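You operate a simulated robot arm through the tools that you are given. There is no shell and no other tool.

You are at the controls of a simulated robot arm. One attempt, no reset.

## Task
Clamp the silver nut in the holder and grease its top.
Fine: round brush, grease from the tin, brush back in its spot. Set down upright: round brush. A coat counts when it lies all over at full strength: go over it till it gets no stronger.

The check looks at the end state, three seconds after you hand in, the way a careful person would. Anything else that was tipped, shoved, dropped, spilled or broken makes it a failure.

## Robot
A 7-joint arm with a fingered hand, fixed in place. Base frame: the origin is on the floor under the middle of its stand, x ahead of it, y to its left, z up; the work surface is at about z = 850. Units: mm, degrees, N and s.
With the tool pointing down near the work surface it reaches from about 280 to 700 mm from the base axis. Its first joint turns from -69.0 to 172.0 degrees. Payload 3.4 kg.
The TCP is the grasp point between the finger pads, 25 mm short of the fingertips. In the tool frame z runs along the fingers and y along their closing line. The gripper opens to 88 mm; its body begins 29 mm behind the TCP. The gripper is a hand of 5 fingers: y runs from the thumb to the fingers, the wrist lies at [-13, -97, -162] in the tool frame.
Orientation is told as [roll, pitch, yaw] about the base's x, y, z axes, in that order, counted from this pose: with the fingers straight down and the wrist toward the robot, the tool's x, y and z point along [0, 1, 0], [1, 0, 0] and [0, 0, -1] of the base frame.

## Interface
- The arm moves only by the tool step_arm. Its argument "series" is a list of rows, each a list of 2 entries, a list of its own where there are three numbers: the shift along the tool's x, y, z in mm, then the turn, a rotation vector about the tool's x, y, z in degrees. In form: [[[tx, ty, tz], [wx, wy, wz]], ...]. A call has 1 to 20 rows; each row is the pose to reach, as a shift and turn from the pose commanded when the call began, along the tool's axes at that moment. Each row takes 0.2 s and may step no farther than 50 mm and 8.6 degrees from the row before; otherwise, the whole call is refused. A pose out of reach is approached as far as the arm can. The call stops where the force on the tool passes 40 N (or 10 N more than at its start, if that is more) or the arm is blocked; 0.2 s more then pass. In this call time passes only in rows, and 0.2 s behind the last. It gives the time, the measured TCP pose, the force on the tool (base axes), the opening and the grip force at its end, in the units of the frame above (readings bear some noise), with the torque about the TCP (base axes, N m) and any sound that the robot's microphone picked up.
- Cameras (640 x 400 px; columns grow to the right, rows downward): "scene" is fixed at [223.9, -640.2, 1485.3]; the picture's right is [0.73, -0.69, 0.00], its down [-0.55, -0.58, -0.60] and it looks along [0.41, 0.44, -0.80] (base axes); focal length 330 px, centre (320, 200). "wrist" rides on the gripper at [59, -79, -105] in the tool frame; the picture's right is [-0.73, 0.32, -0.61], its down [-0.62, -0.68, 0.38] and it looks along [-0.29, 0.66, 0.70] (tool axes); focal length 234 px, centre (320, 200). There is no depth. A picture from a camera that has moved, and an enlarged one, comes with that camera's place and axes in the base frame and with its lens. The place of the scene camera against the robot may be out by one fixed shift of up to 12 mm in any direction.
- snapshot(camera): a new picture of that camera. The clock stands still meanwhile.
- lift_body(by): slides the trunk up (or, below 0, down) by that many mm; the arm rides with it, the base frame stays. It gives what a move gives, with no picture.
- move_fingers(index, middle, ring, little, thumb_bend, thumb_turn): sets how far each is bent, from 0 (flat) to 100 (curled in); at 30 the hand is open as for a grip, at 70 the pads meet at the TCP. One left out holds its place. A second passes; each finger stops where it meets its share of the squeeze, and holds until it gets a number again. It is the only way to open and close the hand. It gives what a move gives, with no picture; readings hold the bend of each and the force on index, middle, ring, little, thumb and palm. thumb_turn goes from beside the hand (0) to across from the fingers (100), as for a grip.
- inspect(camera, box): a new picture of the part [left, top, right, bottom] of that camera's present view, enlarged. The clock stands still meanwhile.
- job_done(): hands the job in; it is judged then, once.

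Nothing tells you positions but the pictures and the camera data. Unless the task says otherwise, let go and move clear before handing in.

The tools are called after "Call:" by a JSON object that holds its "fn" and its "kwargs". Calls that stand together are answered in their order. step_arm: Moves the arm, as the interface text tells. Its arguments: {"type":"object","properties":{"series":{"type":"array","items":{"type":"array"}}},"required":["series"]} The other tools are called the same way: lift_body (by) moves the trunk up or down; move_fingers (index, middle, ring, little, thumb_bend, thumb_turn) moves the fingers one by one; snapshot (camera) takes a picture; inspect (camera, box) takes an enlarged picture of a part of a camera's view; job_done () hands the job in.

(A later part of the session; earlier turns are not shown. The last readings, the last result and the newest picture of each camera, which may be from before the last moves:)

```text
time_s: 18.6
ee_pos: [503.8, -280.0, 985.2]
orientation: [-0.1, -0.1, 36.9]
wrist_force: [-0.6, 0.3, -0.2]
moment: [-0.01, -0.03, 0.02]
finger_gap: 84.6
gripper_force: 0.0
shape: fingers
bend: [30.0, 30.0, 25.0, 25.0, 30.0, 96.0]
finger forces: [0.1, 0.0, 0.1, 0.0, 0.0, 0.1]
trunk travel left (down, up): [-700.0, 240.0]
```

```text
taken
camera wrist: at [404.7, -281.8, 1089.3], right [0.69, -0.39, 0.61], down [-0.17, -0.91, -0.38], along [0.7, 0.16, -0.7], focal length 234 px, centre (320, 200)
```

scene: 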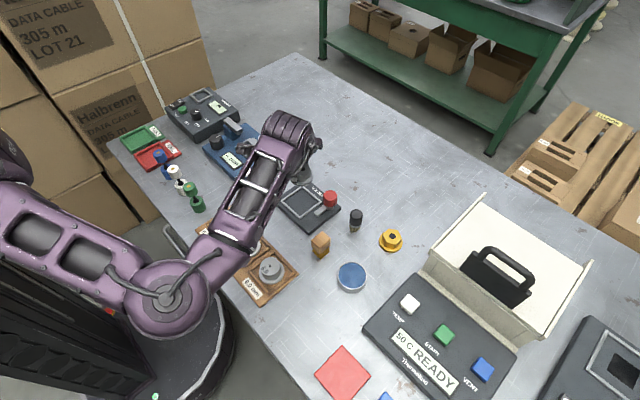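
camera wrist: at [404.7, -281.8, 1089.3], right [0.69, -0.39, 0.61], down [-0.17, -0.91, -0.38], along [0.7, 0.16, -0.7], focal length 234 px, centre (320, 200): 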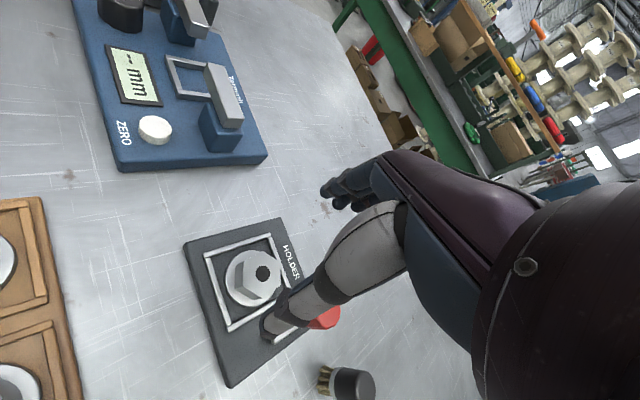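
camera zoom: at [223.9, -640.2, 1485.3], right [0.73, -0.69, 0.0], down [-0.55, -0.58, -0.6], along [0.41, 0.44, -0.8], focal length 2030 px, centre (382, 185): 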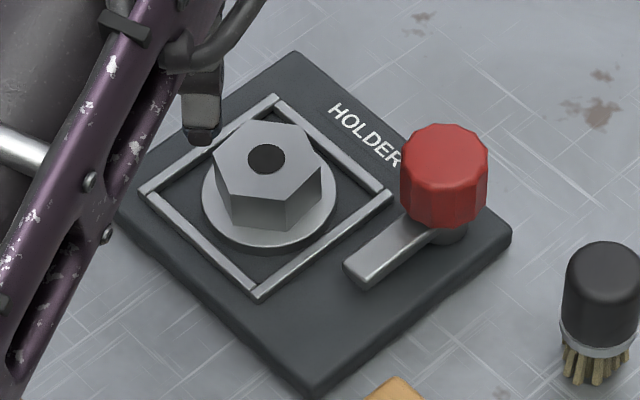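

The nut is in the frame. Next comes the knob: I'll curl ring and little out of the way and move above the knob at yaw 37°, so a clockwise turn (which swings the arm over the nut's flange) has room.

Call:
{"fn": "move_fingers", "kwargs": {"index": 35, "middle": 35, "ring": 100, "little": 100, "thumb_bend": 35}}

Call:
{"fn": "step_arm", "kwargs": {"series": [[[-24, -1.4, 0], [0, 0, 0]], [[-48, -2.8, 0], [0, 0, 0]], [[-72, -4.2, 0], [0, 0, 0]]]}}

Call:
{"fn": "snapshot", "kwargs": {"camera": "wrist"}}

Call:
{"fn": "inspect", "kwargs": {"camera": "scene", "box": [270, 130, 390, 230]}}

```text
time_s: 19.6
ee_pos: [505.2, -279.8, 984.6]
orientation: [0.0, 0.0, 36.9]
wrist_force: [0.4, -0.4, 0.7]
moment: [-0.03, 0.0, -0.02]
finger_gap: 75.2
gripper_force: 0.0
shape: fingers
bend: [35.0, 35.0, 100.0, 100.0, 35.0, 96.0]
finger forces: [0.1, 0.0, 0.0, 0.0, 0.0, 0.1]
trunk travel left (down, up): [-700.0, 240.0]
```

```text
time_s: 20.4
ee_pos: [545.7, -342.1, 983.8]
orientation: [0.1, 0.0, 37.0]
wrist_force: [-0.1, -0.2, 0.5]
moment: [0.05, 0.01, 0.01]
finger_gap: 74.9
gripper_force: 0.0
shape: fingers
bend: [35.0, 35.0, 100.0, 100.0, 35.0, 96.0]
finger forces: [0.0, 0.1, 0.0, 0.0, 0.0, 0.0]
trunk travel left (down, up): [-700.0, 240.0]
```

```text
taken
camera wrist: at [446.1, -343.1, 1087.6], right [0.69, -0.39, 0.61], down [-0.17, -0.91, -0.38], along [0.7, 0.16, -0.7], focal length 234 px, centre (320, 200)
```

wrist: 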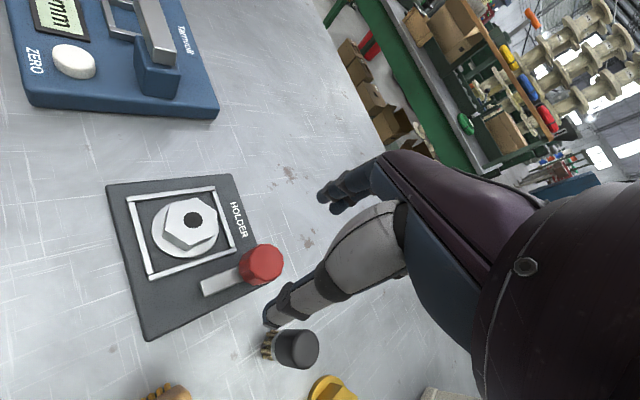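

```text
4.00 times, centred on (330, 180) of scene
camera zoom: at [223.9, -640.2, 1485.3], right [0.73, -0.69, 0.0], down [-0.55, -0.58, -0.6], along [0.41, 0.44, -0.8], focal length 1320 px, centre (280, 280)
```

zoom: 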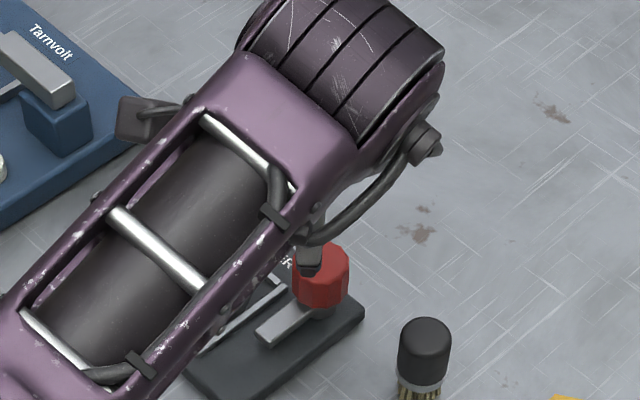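

The knob, nut and round brush are all clear in the wrist view. I'll zoom in to locate the knob axis and brush precisely.

Call:
{"fn": "inspect", "kwargs": {"camera": "wrist", "box": [190, 220, 290, 320]}}

Call:
{"fn": "inspect", "kwargs": {"camera": "wrist", "box": [230, 290, 350, 400]}}

Call:
{"fn": "inspect", "kwargs": {"camera": "wrist", "box": [100, 160, 260, 340]}}

```text
4.00 times, centred on (240, 270) of wrist
camera zoom: at [446.1, -343.1, 1087.6], right [0.69, -0.39, 0.61], down [-0.17, -0.91, -0.38], along [0.7, 0.16, -0.7], focal length 937 px, centre (640, -80)
```

zoom: 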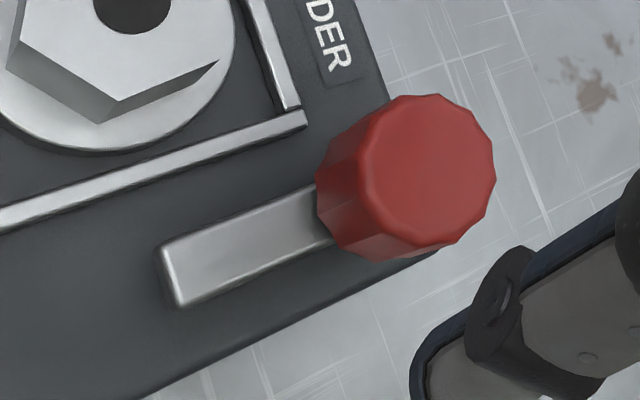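

```text
3.64 times, centred on (290, 345) of wrist
camera zoom: at [446.1, -343.1, 1087.6], right [0.69, -0.39, 0.61], down [-0.17, -0.91, -0.38], along [0.7, 0.16, -0.7], focal length 852 px, centre (429, -327)
```

zoom: 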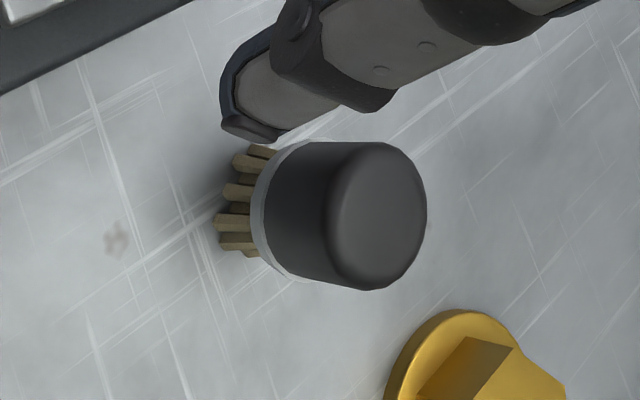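

```text
2.22 times, centred on (180, 250) of wrist
camera zoom: at [446.1, -343.1, 1087.6], right [0.69, -0.39, 0.61], down [-0.17, -0.91, -0.38], along [0.7, 0.16, -0.7], focal length 520 px, centre (631, 89)
```

zoom: 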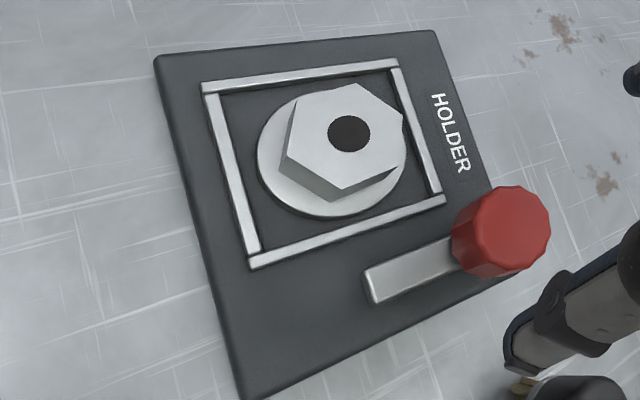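

The knob axis is at about (544, -340), top near z=904, with the arm's top at about 880. I'll descend with the fingers straddling the knob, keeping the tips above the arm.

Call:
{"fn": "step_arm", "kwargs": {"series": [[[6.8, 0, 20], [0, 0, 0]], [[6.8, 0, 40], [0, 0, 0]], [[6.8, 0, 55], [0, 0, 0]], [[6.8, 0, 66], [0, 0, 0]], [[6.8, 0, 74], [0, 0, 0]]]}}

Call:
{"fn": "inspect", "kwargs": {"camera": "wrist", "box": [200, 160, 400, 360]}}

Call:
{"fn": "inspect", "kwargs": {"camera": "scene", "box": [280, 150, 380, 235]}}

```text
time_s: 21.6
ee_pos: [541.9, -334.9, 910.2]
orientation: [0.0, -0.1, 37.0]
wrist_force: [0.1, -0.4, 1.1]
moment: [0.0, 0.01, 0.0]
finger_gap: 75.0
gripper_force: 0.1
shape: fingers
bend: [35.0, 35.0, 100.0, 100.0, 35.0, 96.0]
finger forces: [0.0, 0.0, 0.1, 0.0, 0.0, 0.1]
trunk travel left (down, up): [-700.0, 240.0]
```

```text
2.00 times, centred on (300, 260) of wrist
camera zoom: at [441.7, -336.6, 1013.7], right [0.69, -0.39, 0.61], down [-0.17, -0.91, -0.38], along [0.7, 0.16, -0.7], focal length 468 px, centre (360, 80)
```

zoom: 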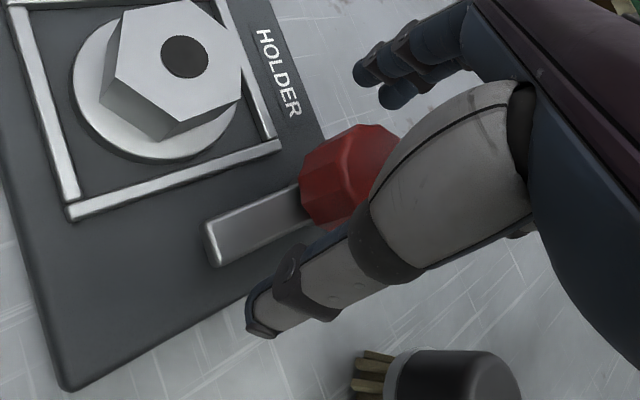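

```text
4.71 times, centred on (330, 192) of scene
camera zoom: at [223.9, -640.2, 1485.3], right [0.73, -0.69, 0.0], down [-0.55, -0.58, -0.6], along [0.41, 0.44, -0.8], focal length 1552 px, centre (273, 235)
```

zoom: 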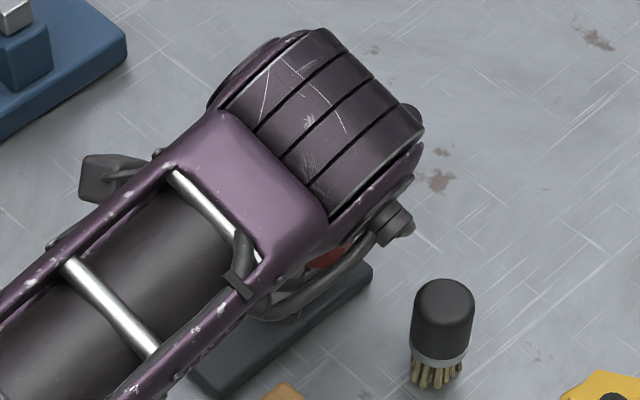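

The knob is between thumb and fingers. I'll close index, middle and thumb on it.

Call:
{"fn": "move_fingers", "kwargs": {"index": 66, "middle": 66, "thumb_bend": 66}}

Call:
{"fn": "inspect", "kwargs": {"camera": "wrist", "box": [200, 160, 400, 360]}}

```text
time_s: 22.6
ee_pos: [542.2, -335.2, 909.5]
orientation: [-0.1, 0.0, 36.9]
wrist_force: [2.1, 1.9, -0.4]
moment: [0.07, -0.02, 0.05]
finger_gap: 19.6
gripper_force: 6.0
shape: fingers
bend: [61.0, 60.0, 100.0, 100.0, 60.0, 99.0]
finger forces: [2.4, 4.9, 0.0, 0.0, 4.1, 0.0]
trunk travel left (down, up): [-700.0, 240.0]
```

```text
2.00 times, centred on (300, 260) of wrist
camera zoom: at [442.2, -335.9, 1013.8], right [0.69, -0.39, 0.61], down [-0.17, -0.91, -0.38], along [0.7, 0.16, -0.7], focal length 468 px, centre (360, 80)
```

zoom: 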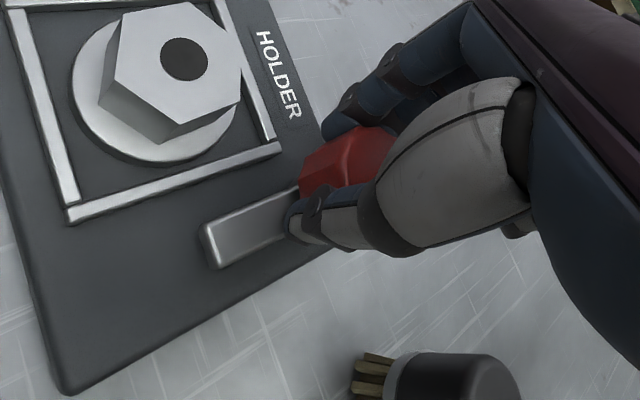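

The knob is held lightly (about 6 N). I'll turn 24° clockwise about the knob axis and check that the lever follows.

Call:
{"fn": "step_arm", "kwargs": {"series": [[[0, 0.5, 0], [0, 0, 6]], [[-0.1, 1.0, 0], [0, 0, 12]], [[-0.2, 1.5, 0], [0, 0, 18]], [[-0.4, 2.0, 0], [0, 0, 24]]]}}

Call:
{"fn": "inspect", "kwargs": {"camera": "wrist", "box": [120, 140, 400, 400]}}

```text
time_s: 23.6
ee_pos: [543.0, -334.1, 910.0]
orientation: [0.1, 0.0, 12.8]
wrist_force: [4.5, 2.0, 2.1]
moment: [0.04, -0.16, 0.08]
finger_gap: 19.5
gripper_force: 7.0
shape: fingers
bend: [61.0, 59.0, 100.0, 100.0, 61.0, 99.0]
finger forces: [3.3, 6.2, 0.1, 0.0, 3.5, 0.0]
trunk travel left (down, up): [-700.0, 240.0]
```

```text
1.54 times, centred on (260, 270) of wrist
camera zoom: at [451.9, -294.6, 1013.5], right [0.47, -0.64, 0.61], down [-0.53, -0.76, -0.38], along [0.71, -0.14, -0.7], focal length 360 px, centre (412, 92)
```

zoom: 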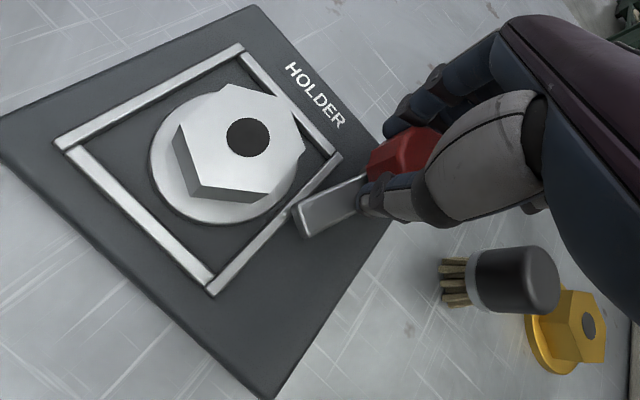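

The lever follows the turn and the arm is about to cross the frame bar. I'll continue turning in steps, listening for a click or stop.

Call:
{"fn": "step_arm", "kwargs": {"series": [[[0, 0.5, 0], [0, 0, 6]], [[-0.1, 1.0, 0], [0, 0, 12]], [[-0.2, 1.5, 0], [0, 0, 18]], [[-0.4, 2.0, 0], [0, 0, 24]]]}}

Call:
{"fn": "inspect", "kwargs": {"camera": "wrist", "box": [80, 80, 400, 400]}}

Call:
{"fn": "inspect", "kwargs": {"camera": "scene", "box": [270, 160, 370, 240]}}

```text
time_s: 24.6
ee_pos: [545.5, -331.9, 909.4]
orientation: [0.0, 0.0, -11.2]
wrist_force: [5.6, 2.8, 1.3]
moment: [0.07, -0.16, 0.12]
finger_gap: 18.6
gripper_force: 7.3
shape: fingers
bend: [61.0, 58.0, 100.0, 100.0, 61.0, 100.0]
finger forces: [4.3, 6.6, 0.1, 0.0, 3.4, 0.1]
trunk travel left (down, up): [-700.0, 240.0]
```

```text
1.25 times, centred on (240, 240) of wrist
camera zoom: at [478.0, -260.7, 1013.9], right [0.18, -0.78, 0.61], down [-0.79, -0.48, -0.38], along [0.59, -0.41, -0.7], focal length 293 px, centre (420, 150)
```

zoom: 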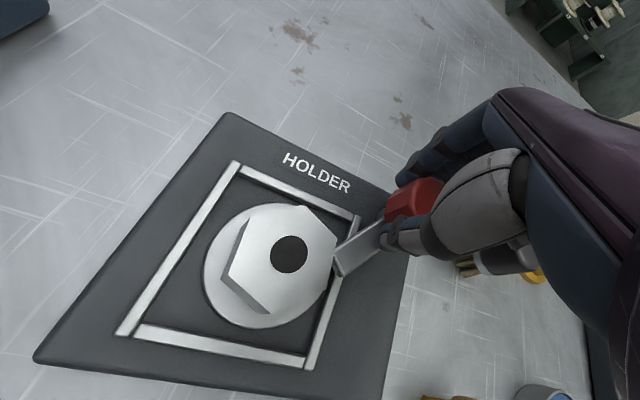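

```text
5.00 times, centred on (320, 200) of scene
camera zoom: at [223.9, -640.2, 1485.3], right [0.73, -0.69, 0.0], down [-0.55, -0.58, -0.6], along [0.41, 0.44, -0.8], focal length 1649 px, centre (320, 200)
```

zoom: 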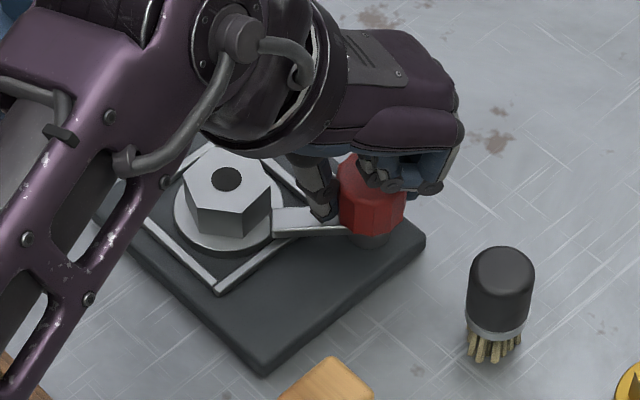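

The arm now lies over the flange edge, pointing at the nut. I'll go on in smaller steps and watch for a stop or sound.

Call:
{"fn": "step_arm", "kwargs": {"series": [[[0, 0.3, 0], [0, 0, 3]], [[0, 0.5, 0], [0, 0, 6]], [[-0.1, 0.8, 0], [0, 0, 9]], [[-0.1, 1.0, 0], [0, 0, 12]]]}}

Call:
{"fn": "inspect", "kwargs": {"camera": "wrist", "box": [80, 80, 400, 400]}}

Call:
{"fn": "inspect", "kwargs": {"camera": "scene", "box": [270, 160, 370, 240]}}

```text
time_s: 25.6
ee_pos: [547.5, -333.1, 909.8]
orientation: [0.0, -0.1, -23.1]
wrist_force: [8.5, 6.3, 0.8]
moment: [0.13, -0.19, 0.18]
finger_gap: 16.9
gripper_force: 7.0
shape: fingers
bend: [62.0, 58.0, 100.0, 100.0, 61.0, 100.0]
finger forces: [5.6, 6.0, 0.0, 0.1, 2.7, 0.0]
trunk travel left (down, up): [-700.0, 240.0]
```

```text
1.25 times, centred on (240, 240) of wrist
camera zoom: at [496.4, -248.1, 1013.6], right [0.01, -0.79, 0.61], down [-0.87, -0.31, -0.38], along [0.49, -0.53, -0.7], focal length 293 px, centre (420, 150)
```

zoom: 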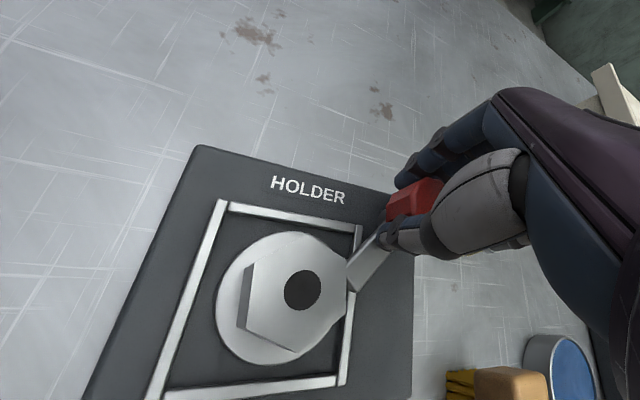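

```text
5.00 times, centred on (320, 200) of scene
camera zoom: at [223.9, -640.2, 1485.3], right [0.73, -0.69, 0.0], down [-0.55, -0.58, -0.6], along [0.41, 0.44, -0.8], focal length 1649 px, centre (320, 200)
```

zoom: 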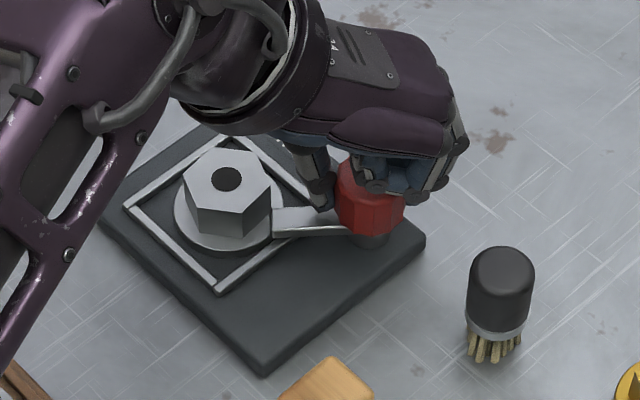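

The arm seems to have stopped at the nut: the knob no longer follows and the forces are rising slightly. I'll zoom in on the contact.

Call:
{"fn": "inspect", "kwargs": {"camera": "scene", "box": [294, 182, 346, 216]}}

Call:
{"fn": "inspect", "kwargs": {"camera": "wrist", "box": [220, 200, 320, 300]}}

```text
11.76 times, centred on (320, 199) of scene
camera zoom: at [223.9, -640.2, 1485.3], right [0.73, -0.69, 0.0], down [-0.55, -0.58, -0.6], along [0.41, 0.44, -0.8], focal length 3881 px, centre (320, 212)
```

zoom: 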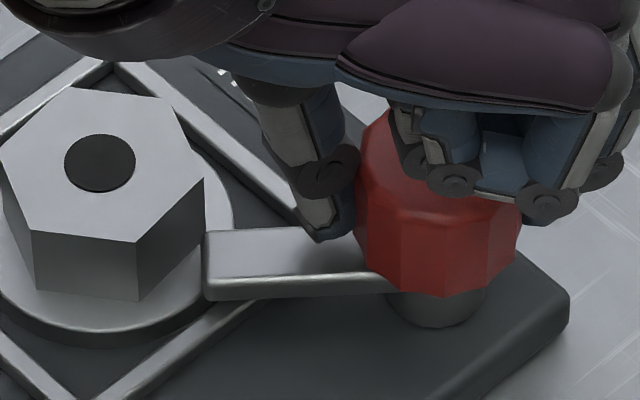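

```text
4.00 times, centred on (270, 250) of wrist
camera zoom: at [496.4, -248.1, 1013.6], right [0.01, -0.79, 0.61], down [-0.87, -0.31, -0.38], along [0.49, -0.53, -0.7], focal length 937 px, centre (520, 0)
```

zoom: 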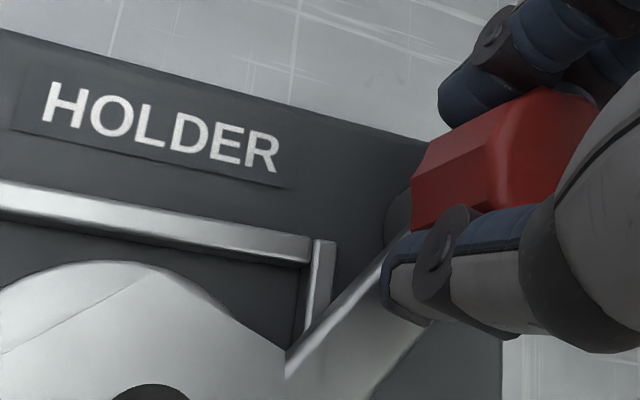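

The arm rests over the flange edge at roughly 40° from its open position, and my grip slipped on the knob beyond that. I'll release slightly and look whether the lever stays put.

Call:
{"fn": "move_fingers", "kwargs": {"index": 45, "middle": 45, "thumb_bend": 45}}

Call:
{"fn": "step_arm", "kwargs": {"series": [[[0, 0, -10], [0, 0, 0]], [[0, 0, -30], [0, 0, 0]], [[0, 0, -60], [0, 0, 0]], [[-20, 20, -80], [0, 0, 0]]]}}

Call:
{"fn": "inspect", "kwargs": {"camera": "scene", "box": [280, 172, 360, 232]}}

Call:
{"fn": "snapshot", "kwargs": {"camera": "wrist"}}

```text
time_s: 26.6
ee_pos: [544.7, -334.2, 910.4]
orientation: [0.0, 0.1, -23.1]
wrist_force: [-0.1, 0.0, -0.7]
moment: [-0.03, 0.0, 0.0]
finger_gap: 52.1
gripper_force: 0.1
shape: fingers
bend: [45.0, 45.0, 100.0, 100.0, 45.0, 97.0]
finger forces: [0.1, 0.0, 0.0, 0.0, 0.0, 0.1]
trunk travel left (down, up): [-700.0, 240.0]
```

```text
time_s: 27.6
ee_pos: [554.4, -359.1, 990.2]
orientation: [0.1, 0.2, -23.1]
wrist_force: [-0.2, -0.1, 0.5]
moment: [0.01, 0.01, 0.03]
finger_gap: 52.2
gripper_force: 0.1
shape: fingers
bend: [45.0, 45.0, 100.0, 100.0, 45.0, 97.0]
finger forces: [0.0, 0.0, 0.0, 0.1, 0.1, 0.1]
trunk travel left (down, up): [-700.0, 240.0]
```

```text
6.67 times, centred on (320, 202) of scene
camera zoom: at [223.9, -640.2, 1485.3], right [0.73, -0.69, 0.0], down [-0.55, -0.58, -0.6], along [0.41, 0.44, -0.8], focal length 2199 px, centre (320, 187)
```

zoom: 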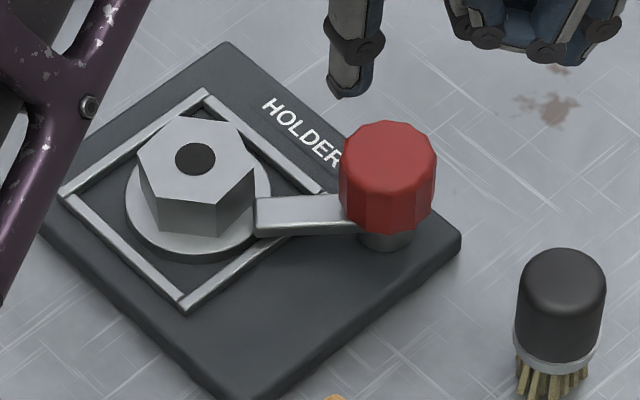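

```text
taken
camera wrist: at [503.5, -274.6, 1093.3], right [0.01, -0.79, 0.61], down [-0.87, -0.31, -0.38], along [0.49, -0.52, -0.7], focal length 234 px, centre (320, 200)
```

wrist: 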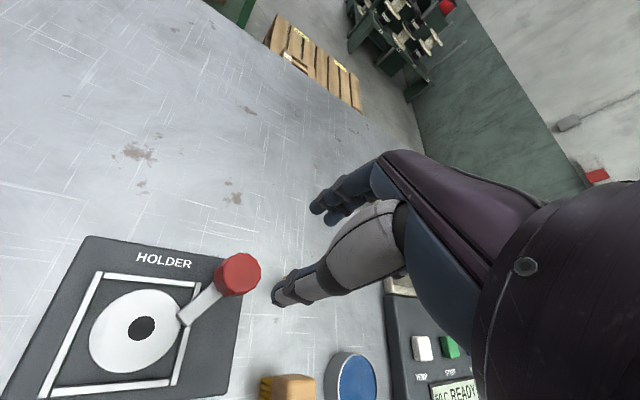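

The lever stays where I left it. I'll zoom on the lever tip from this new angle.

Call:
{"fn": "inspect", "kwargs": {"camera": "wrist", "box": [70, 230, 270, 400]}}

Call:
{"fn": "inspect", "kwargs": {"camera": "wrist", "box": [120, 260, 230, 370]}}

Call:
{"fn": "inspect", "kwargs": {"camera": "scene", "box": [294, 182, 346, 216]}}

```text
2.35 times, centred on (170, 315) of wrist
camera zoom: at [503.5, -274.6, 1093.3], right [0.01, -0.79, 0.61], down [-0.87, -0.31, -0.38], along [0.49, -0.52, -0.7], focal length 551 px, centre (673, -71)
```

zoom: 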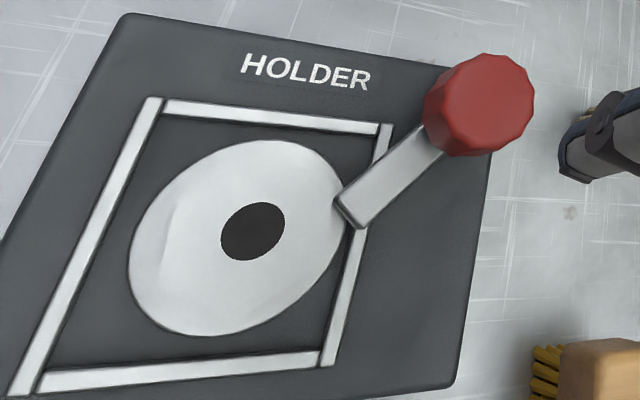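

```text
3.64 times, centred on (175, 315) of wrist
camera zoom: at [503.5, -274.6, 1093.3], right [0.01, -0.79, 0.61], down [-0.87, -0.31, -0.38], along [0.49, -0.52, -0.7], focal length 852 px, centre (847, -218)
```

zoom: 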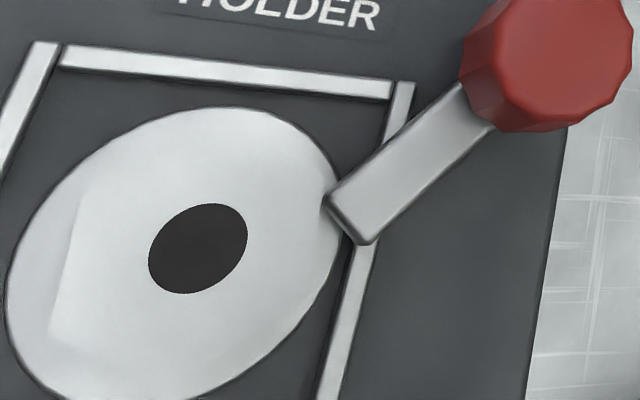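

```text
11.76 times, centred on (320, 199) of scene
camera zoom: at [223.9, -640.2, 1485.3], right [0.73, -0.69, 0.0], down [-0.55, -0.58, -0.6], along [0.41, 0.44, -0.8], focal length 3881 px, centre (320, 212)
```

zoom: 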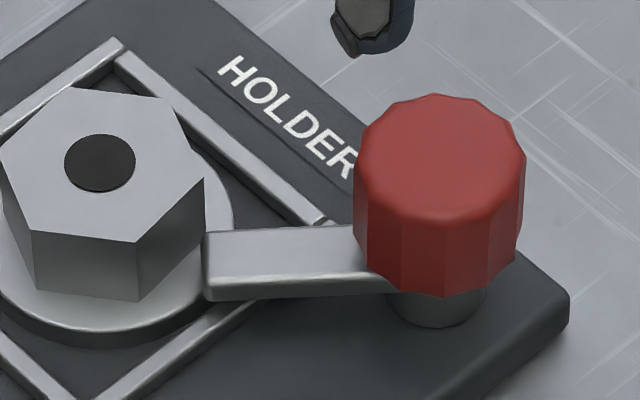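

The nut hasn't budged and the lever is steady, but I'm not sure the lever is fully home. I'll re-grip the knob at a fresh angle with a firmer squeeze and try to turn it further.

Call:
{"fn": "move_fingers", "kwargs": {"index": 35, "middle": 35, "thumb_bend": 35}}

Call:
{"fn": "step_arm", "kwargs": {"series": [[[3, -3, 0], [0, 0, -7]], [[6, -6, 0], [0, 0, -14]], [[9, -9, 0], [0, 0, -21]], [[12, -13, 0], [0, 0, -29]], [[15, -16, 0], [0, 0, -36]], [[16.8, -18.8, 0], [0, 0, -43]]]}}

Call:
{"fn": "snapshot", "kwargs": {"camera": "wrist"}}

Call:
{"fn": "inspect", "kwargs": {"camera": "wrist", "box": [140, 220, 300, 340]}}

```text
time_s: 28.6
ee_pos: [554.3, -358.2, 989.3]
orientation: [0.0, 0.1, -23.2]
wrist_force: [0.4, 0.0, 0.5]
moment: [0.02, 0.01, 0.0]
finger_gap: 74.3
gripper_force: 0.0
shape: fingers
bend: [35.0, 35.0, 100.0, 100.0, 35.0, 96.0]
finger forces: [0.0, 0.0, 0.0, 0.0, 0.0, 0.0]
trunk travel left (down, up): [-700.0, 240.0]
```

```text
time_s: 30.0
ee_pos: [544.6, -338.0, 988.8]
orientation: [0.0, -0.1, 20.1]
wrist_force: [-0.4, 0.1, -0.8]
moment: [0.0, -0.03, 0.0]
finger_gap: 74.0
gripper_force: 0.2
shape: fingers
bend: [35.0, 35.0, 100.0, 100.0, 35.0, 96.0]
finger forces: [0.0, 0.0, 0.0, 0.0, 0.1, 0.0]
trunk travel left (down, up): [-700.0, 240.0]
```

```text
taken
camera wrist: at [449.0, -310.4, 1093.1], right [0.55, -0.57, 0.61], down [-0.43, -0.82, -0.38], along [0.72, -0.05, -0.7], focal length 234 px, centre (320, 200)
```

wrist: 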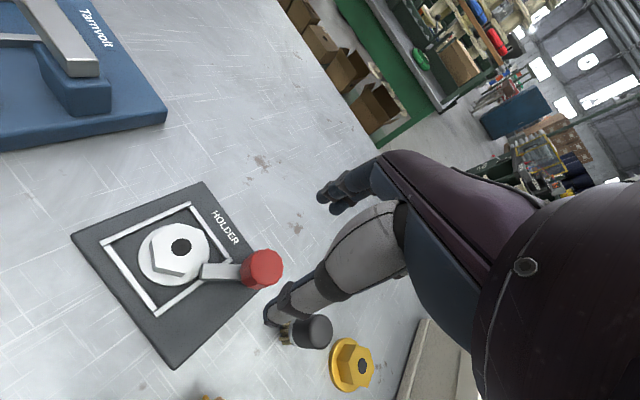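

```text
3.33 times, centred on (220, 280) of wrist
camera zoom: at [449.0, -310.4, 1093.1], right [0.55, -0.57, 0.61], down [-0.43, -0.82, -0.38], along [0.72, -0.05, -0.7], focal length 781 px, centre (653, -67)
```

zoom: 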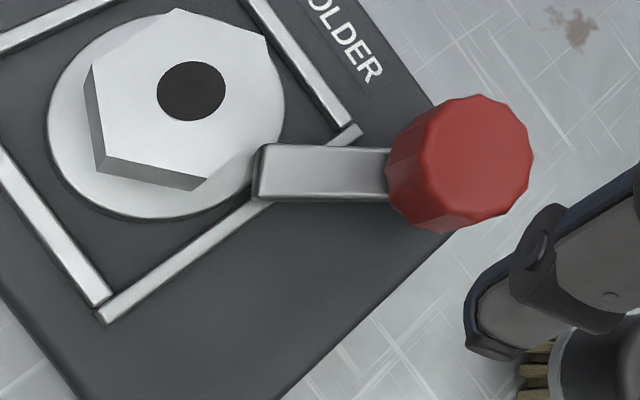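

I'll descend onto the knob again and close with a firmer squeeze.

Call:
{"fn": "step_arm", "kwargs": {"series": [[[2, -0.8, 20], [0, 0, 0]], [[2, -0.8, 40], [0, 0, 0]], [[2, -0.8, 60], [0, 0, 0]], [[2, -0.8, 72], [0, 0, 0]], [[2, -0.8, 80], [0, 0, 0]]]}}

Call:
{"fn": "move_fingers", "kwargs": {"index": 80, "middle": 80, "thumb_bend": 80}}

Call:
{"fn": "inspect", "kwargs": {"camera": "wrist", "box": [140, 160, 400, 360]}}

```text
time_s: 31.2
ee_pos: [545.2, -335.6, 907.9]
orientation: [-0.1, -0.1, 19.9]
wrist_force: [0.6, -0.4, -0.7]
moment: [0.04, -0.04, 0.02]
finger_gap: 74.2
gripper_force: 0.1
shape: fingers
bend: [35.0, 35.0, 100.0, 100.0, 35.0, 96.0]
finger forces: [0.1, 0.0, 0.0, 0.0, 0.1, 0.0]
trunk travel left (down, up): [-700.0, 240.0]
```

```text
time_s: 32.2
ee_pos: [545.9, -335.0, 908.2]
orientation: [0.1, 0.0, 20.0]
wrist_force: [7.0, 3.0, -3.3]
moment: [0.05, -0.04, 0.07]
finger_gap: 19.3
gripper_force: 13.9
shape: fingers
bend: [71.0, 61.0, 100.0, 100.0, 60.0, 99.0]
finger forces: [7.6, 9.7, 0.0, 0.0, 10.1, 0.1]
trunk travel left (down, up): [-700.0, 240.0]
```

```text
2.00 times, centred on (270, 260) of wrist
camera zoom: at [450.6, -307.1, 1012.3], right [0.55, -0.57, 0.61], down [-0.43, -0.82, -0.38], along [0.72, -0.05, -0.7], focal length 468 px, centre (420, 80)
```

zoom: 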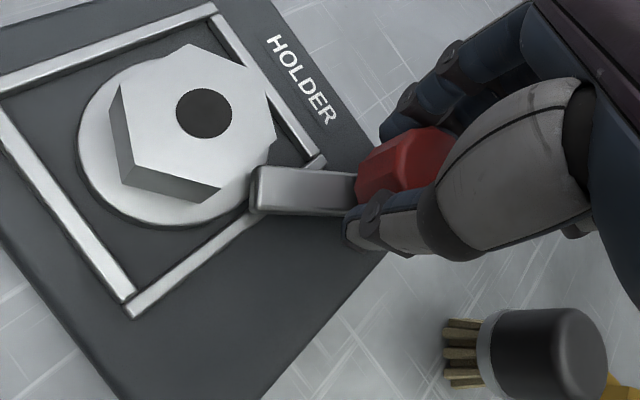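

The squeeze is firmer now (about 14 N). I'll try another 12° turn and watch whether the lever advances.

Call:
{"fn": "step_arm", "kwargs": {"series": [[[-0.1, 0.3, 0], [0, 0, 3]], [[-0.2, 0.5, 0], [0, 0, 6]], [[-0.4, 0.8, 0], [0, 0, 9]], [[-0.5, 1.0, 0], [0, 0, 12]]]}}

Call:
{"fn": "inspect", "kwargs": {"camera": "scene", "box": [294, 182, 346, 216]}}

Call:
{"fn": "inspect", "kwargs": {"camera": "wrist", "box": [140, 160, 400, 360]}}

```text
time_s: 33.2
ee_pos: [545.2, -334.7, 907.6]
orientation: [0.0, 0.1, 7.9]
wrist_force: [4.4, 10.6, -6.1]
moment: [0.19, -0.09, 0.23]
finger_gap: 18.9
gripper_force: 15.0
shape: fingers
bend: [71.0, 60.0, 100.0, 100.0, 60.0, 100.0]
finger forces: [9.5, 10.7, 0.0, 0.0, 9.0, 0.0]
trunk travel left (down, up): [-700.0, 240.0]
```

```text
11.76 times, centred on (320, 199) of scene
camera zoom: at [223.9, -640.2, 1485.3], right [0.73, -0.69, 0.0], down [-0.55, -0.58, -0.6], along [0.41, 0.44, -0.8], focal length 3881 px, centre (320, 212)
```

zoom: 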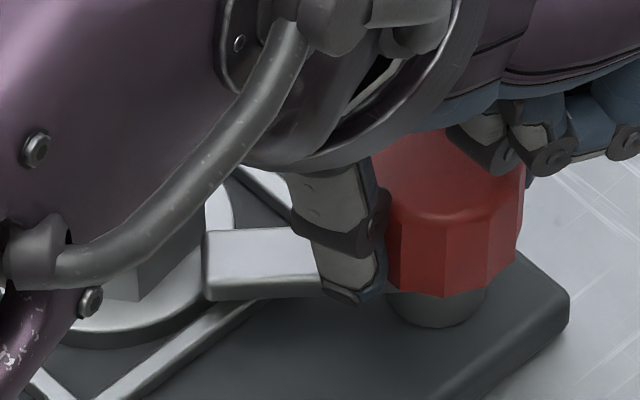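

```text
2.00 times, centred on (270, 260) of wrist
camera zoom: at [458.8, -287.3, 1012.8], right [0.42, -0.67, 0.61], down [-0.59, -0.71, -0.38], along [0.69, -0.2, -0.7], focal length 468 px, centre (420, 80)
```

zoom: 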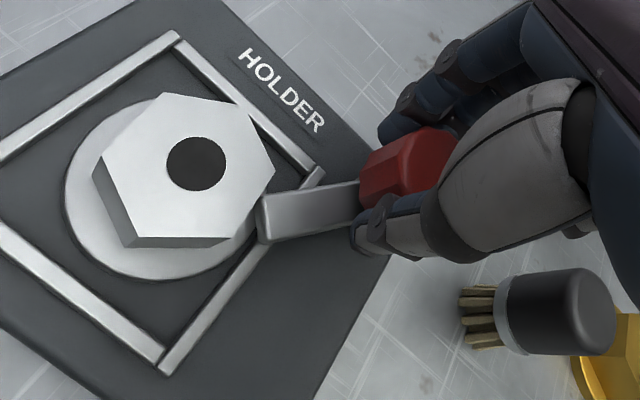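

The lever didn't advance at all under a firmer turn and the nut didn't move, so the lever is at its stop over the flange: clamped. I'll release and lift away, then go for the round brush.

Call:
{"fn": "step_arm", "kwargs": {"series": [[[0.3, -0.5, 0], [0, 0, -6]], [[0.5, -1.0, 0], [0, 0, -10]]]}}

Call:
{"fn": "move_fingers", "kwargs": {"index": 40, "middle": 40, "thumb_bend": 40}}

Call:
{"fn": "step_arm", "kwargs": {"series": [[[0, 0, -10], [0, 0, 0]], [[0, 0, -35], [0, 0, 0]], [[0, 0, -70], [0, 0, 0]], [[0, 0, -95], [0, 0, 0]]]}}

Call:
{"fn": "inspect", "kwargs": {"camera": "scene", "box": [280, 172, 380, 247]}}

Call:
{"fn": "snapshot", "kwargs": {"camera": "wrist"}}

```text
time_s: 33.8
ee_pos: [546.2, -334.8, 908.1]
orientation: [0.0, 0.1, 18.0]
wrist_force: [6.3, 7.1, -6.1]
moment: [0.1, -0.06, 0.05]
finger_gap: 18.6
gripper_force: 13.5
shape: fingers
bend: [71.0, 60.0, 100.0, 100.0, 60.0, 99.0]
finger forces: [9.2, 8.5, 0.0, 0.1, 9.1, 0.0]
trunk travel left (down, up): [-700.0, 240.0]
```

```text
time_s: 34.8
ee_pos: [544.5, -334.5, 909.8]
orientation: [0.0, -0.1, 17.9]
wrist_force: [-0.5, -0.1, -0.3]
moment: [0.0, -0.02, 0.03]
finger_gap: 63.1
gripper_force: 0.0
shape: fingers
bend: [40.0, 40.0, 100.0, 100.0, 40.0, 97.0]
finger forces: [0.0, 0.0, 0.0, 0.0, 0.1, 0.0]
trunk travel left (down, up): [-700.0, 240.0]
```

```text
time_s: 35.8
ee_pos: [544.1, -336.4, 1004.0]
orientation: [0.0, 0.0, 17.9]
wrist_force: [0.7, -0.4, 0.3]
moment: [-0.02, 0.0, -0.04]
finger_gap: 63.3
gripper_force: 0.0
shape: fingers
bend: [40.0, 40.0, 100.0, 100.0, 40.0, 97.0]
finger forces: [0.0, 0.0, 0.1, 0.0, 0.0, 0.0]
trunk travel left (down, up): [-700.0, 240.0]
```

```text
5.33 times, centred on (330, 210) of scene
camera zoom: at [223.9, -640.2, 1485.3], right [0.73, -0.69, 0.0], down [-0.55, -0.58, -0.6], along [0.41, 0.44, -0.8], focal length 1759 px, centre (267, 149)
```

zoom: 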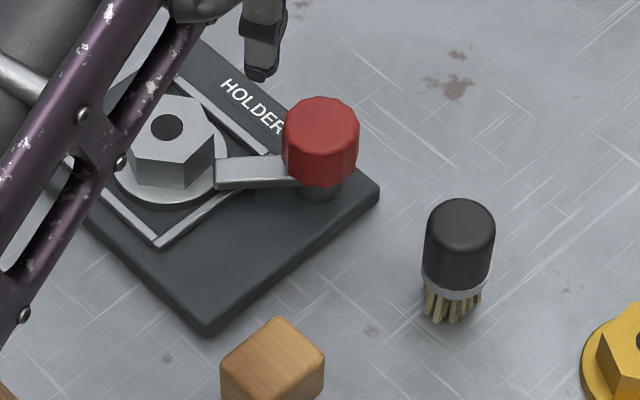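

```text
taken
camera wrist: at [449.8, -304.7, 1109.2], right [0.53, -0.59, 0.61], down [-0.46, -0.8, -0.38], along [0.71, -0.07, -0.7], focal length 234 px, centre (320, 200)
```

wrist: 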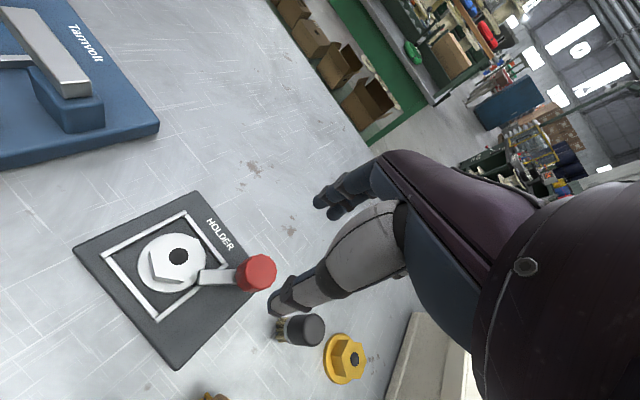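

The lever stayed closed over the flange and the nut is in place. Combining views, the round brush stands at about (548, -414) with its top near z=904. I'll move above it at yaw -37°.

Call:
{"fn": "step_arm", "kwargs": {"series": [[[-10, -2, 0], [0, 0, 7.8]], [[-20, -4, 0], [0, 0, 15.7]], [[-31, -6, 0], [0, 0, 23.5]], [[-41, -9, 0], [0, 0, 31.4]], [[-52, -11, 0], [0, 0, 39.2]], [[-62, -14, 0], [0, 0, 47]], [[-72.6, -16.1, 0], [0, 0, 54.9]]]}}

Call:
{"fn": "snapshot", "kwargs": {"camera": "wrist"}}

Call:
{"fn": "snapshot", "kwargs": {"camera": "scene"}}

```text
time_s: 37.4
ee_pos: [550.7, -409.7, 1004.4]
orientation: [0.1, 0.0, -37.1]
wrist_force: [0.2, 0.5, 0.2]
moment: [-0.02, 0.01, -0.04]
finger_gap: 63.1
gripper_force: 0.1
shape: fingers
bend: [40.0, 40.0, 100.0, 100.0, 40.0, 97.0]
finger forces: [0.0, 0.1, 0.0, 0.0, 0.0, 0.0]
trunk travel left (down, up): [-700.0, 240.0]
```

```text
taken
camera wrist: at [521.3, -315.0, 1108.5], right [-0.18, -0.77, 0.61], down [-0.92, -0.09, -0.38], along [0.35, -0.63, -0.7], focal length 234 px, centre (320, 200)
```

wrist: 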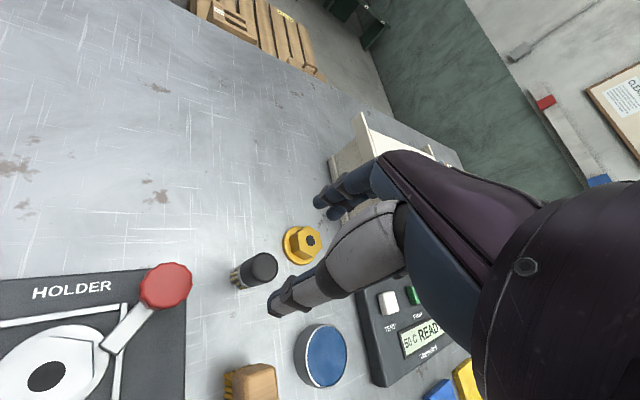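

```text
taken
```

scene: 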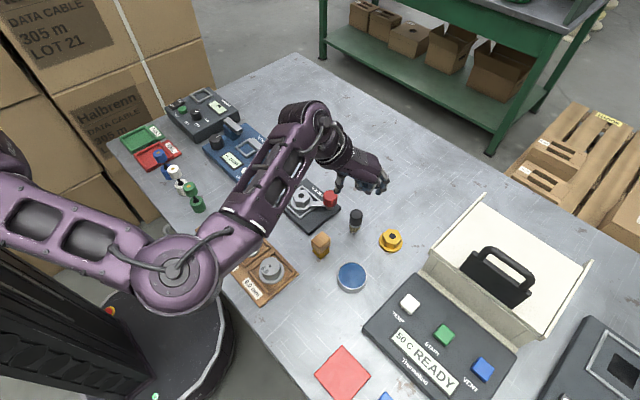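

Call:
{"fn": "inspect", "kwargs": {"camera": "wrist", "box": [210, 220, 330, 310]}}

Call:
{"fn": "inspect", "kwargs": {"camera": "wrist", "box": [210, 300, 390, 400]}}

Call:
{"fn": "inspect", "kwargs": {"camera": "scene", "box": [320, 130, 400, 240]}}

```text
4.44 times, centred on (270, 265) of wrist
camera zoom: at [521.3, -315.0, 1108.5], right [-0.18, -0.77, 0.61], down [-0.92, -0.09, -0.38], along [0.35, -0.63, -0.7], focal length 1041 px, centre (542, -89)
```

zoom: 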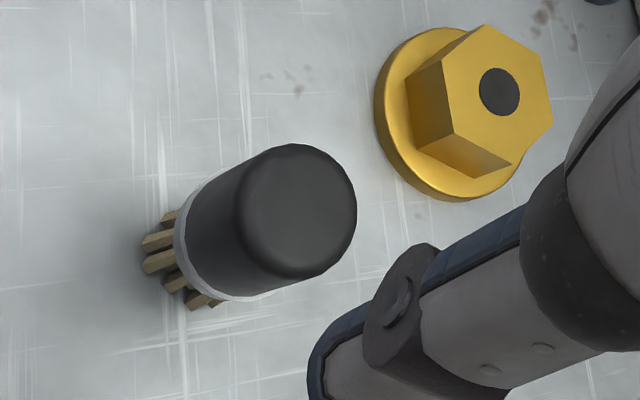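

```text
3.56 times, centred on (300, 350) of wrist
camera zoom: at [521.3, -315.0, 1108.5], right [-0.18, -0.77, 0.61], down [-0.92, -0.09, -0.38], along [0.35, -0.63, -0.7], focal length 833 px, centre (391, -333)
```

zoom: 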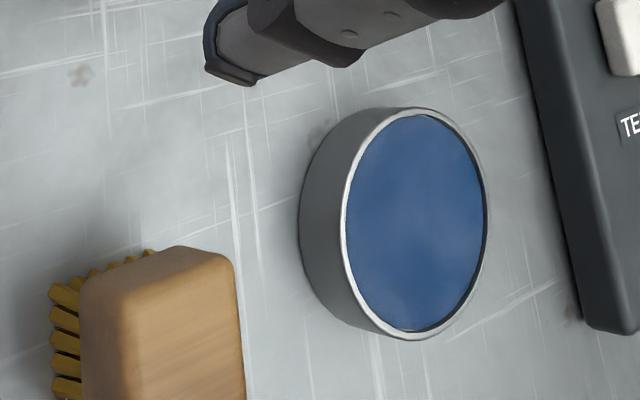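

```text
3.64 times, centred on (360, 185) of scene
camera zoom: at [223.9, -640.2, 1485.3], right [0.73, -0.69, 0.0], down [-0.55, -0.58, -0.6], along [0.41, 0.44, -0.8], focal length 1200 px, centre (174, 254)
```

zoom: 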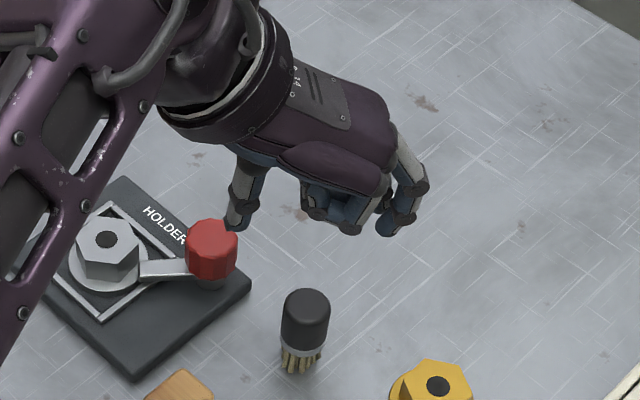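

The brush is about 4 mm to the -x side and 2 mm to the +y side of the TCP. I'll shift to centre it between thumb and fingers and descend around its handle.

Call:
{"fn": "step_arm", "kwargs": {"series": [[[0, 2.5, 25], [0, 0, 0]], [[0, 2.5, 50], [0, 0, 0]], [[0, 2.5, 70], [0, 0, 0]], [[0, 2.5, 85], [0, 0, 0]], [[0, 2.5, 95], [0, 0, 0]], [[0, 2.5, 101], [0, 0, 0]]]}}

Call:
{"fn": "inspect", "kwargs": {"camera": "wrist", "box": [200, 160, 400, 340]}}

Call:
{"fn": "inspect", "kwargs": {"camera": "scene", "box": [310, 160, 410, 250]}}

```text
time_s: 38.8
ee_pos: [554.3, -411.6, 903.1]
orientation: [0.0, -0.1, -37.0]
wrist_force: [0.7, 0.3, 1.0]
moment: [0.04, 0.0, 0.0]
finger_gap: 63.2
gripper_force: 0.0
shape: fingers
bend: [40.0, 40.0, 100.0, 100.0, 40.0, 97.0]
finger forces: [0.0, 0.0, 0.0, 0.0, 0.1, 0.0]
trunk travel left (down, up): [-700.0, 240.0]
```

```text
2.22 times, centred on (300, 250) of wrist
camera zoom: at [524.0, -318.5, 1007.8], right [-0.18, -0.77, 0.61], down [-0.92, -0.09, -0.38], along [0.35, -0.63, -0.7], focal length 520 px, centre (364, 89)
```

zoom: 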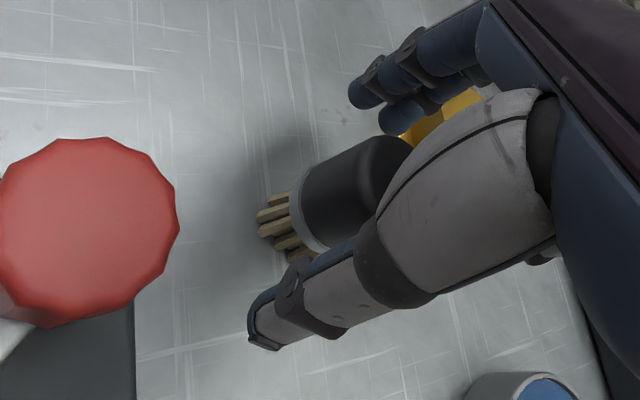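

```text
4.44 times, centred on (360, 205) of scene
camera zoom: at [223.9, -640.2, 1485.3], right [0.73, -0.69, 0.0], down [-0.55, -0.58, -0.6], along [0.41, 0.44, -0.8], focal length 1466 px, centre (142, 178)
```

zoom: 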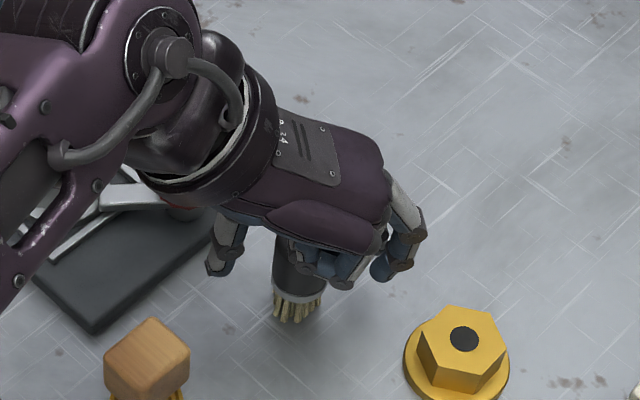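

The brush handle is between thumb and fingers. I'll close in small stages so it isn't pushed over.

Call:
{"fn": "move_fingers", "kwargs": {"index": 53, "middle": 53, "thumb_bend": 53}}

Call:
{"fn": "move_fingers", "kwargs": {"index": 58, "middle": 58, "thumb_bend": 58}}

Call:
{"fn": "inspect", "kwargs": {"camera": "wrist", "box": [200, 160, 400, 340]}}

```text
time_s: 39.8
ee_pos: [552.8, -413.3, 903.9]
orientation: [0.0, 0.0, -37.1]
wrist_force: [0.2, 0.1, -0.2]
moment: [-0.02, 0.01, 0.01]
finger_gap: 35.8
gripper_force: 0.0
shape: fingers
bend: [53.0, 53.0, 100.0, 100.0, 53.0, 98.0]
finger forces: [0.0, 0.0, 0.1, 0.0, 0.1, 0.1]
trunk travel left (down, up): [-700.0, 240.0]
```

```text
time_s: 40.8
ee_pos: [551.6, -411.5, 903.4]
orientation: [0.0, 0.0, -37.0]
wrist_force: [0.2, -0.3, 0.7]
moment: [0.02, -0.03, -0.01]
finger_gap: 26.6
gripper_force: 0.1
shape: fingers
bend: [57.0, 57.0, 100.0, 100.0, 57.0, 99.0]
finger forces: [0.1, 0.0, 0.0, 0.0, 0.1, 0.0]
trunk travel left (down, up): [-700.0, 240.0]
```

```text
2.22 times, centred on (300, 250) of wrist
camera zoom: at [523.9, -318.3, 1007.9], right [-0.18, -0.77, 0.61], down [-0.92, -0.09, -0.38], along [0.35, -0.63, -0.7], focal length 520 px, centre (364, 89)
```

zoom: 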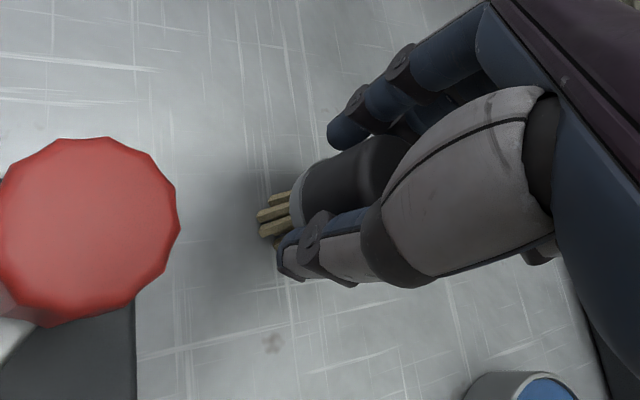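

Still no contact. I'll close a little more.

Call:
{"fn": "move_fingers", "kwargs": {"index": 61, "middle": 61, "thumb_bend": 61}}

Call:
{"fn": "move_fingers", "kwargs": {"index": 64, "middle": 64, "thumb_bend": 64}}

Call:
{"fn": "inspect", "kwargs": {"camera": "wrist", "box": [200, 160, 400, 340]}}

Call:
{"fn": "inspect", "kwargs": {"camera": "scene", "box": [330, 190, 390, 240]}}

```text
time_s: 41.8
ee_pos: [552.8, -411.9, 903.6]
orientation: [-0.1, 0.0, -37.0]
wrist_force: [0.7, 0.0, 0.7]
moment: [-0.02, 0.01, 0.01]
finger_gap: 20.4
gripper_force: 0.9
shape: fingers
bend: [60.0, 59.0, 100.0, 100.0, 59.0, 99.0]
finger forces: [0.2, 1.2, 0.0, 0.0, 1.1, 0.0]
trunk travel left (down, up): [-700.0, 240.0]
```

```text
time_s: 42.8
ee_pos: [552.5, -411.3, 904.0]
orientation: [-0.1, 0.0, -37.0]
wrist_force: [0.4, 0.3, 0.3]
moment: [0.02, 0.0, 0.0]
finger_gap: 19.0
gripper_force: 3.0
shape: fingers
bend: [62.0, 61.0, 100.0, 100.0, 59.0, 99.0]
finger forces: [1.0, 2.3, 0.1, 0.0, 3.0, 0.0]
trunk travel left (down, up): [-700.0, 240.0]
```

```text
2.22 times, centred on (300, 250) of wrist
camera zoom: at [523.9, -318.3, 1008.0], right [-0.18, -0.77, 0.61], down [-0.92, -0.09, -0.38], along [0.35, -0.63, -0.7], focal length 520 px, centre (364, 89)
```

zoom: 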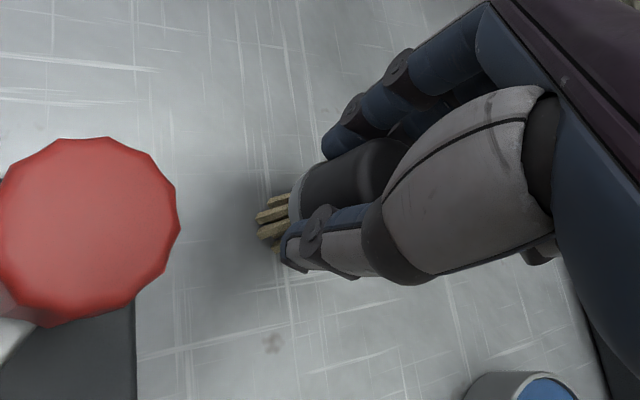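

```text
8.00 times, centred on (360, 215) of scene
camera zoom: at [223.9, -640.2, 1485.3], right [0.73, -0.69, 0.0], down [-0.55, -0.58, -0.6], along [0.41, 0.44, -0.8], focal length 2639 px, centre (0, 80)
```

zoom: 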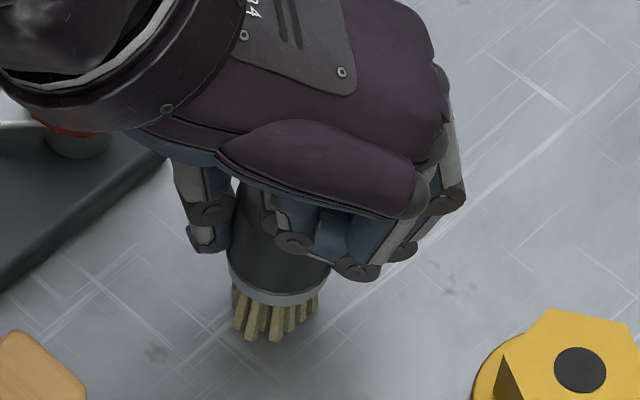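

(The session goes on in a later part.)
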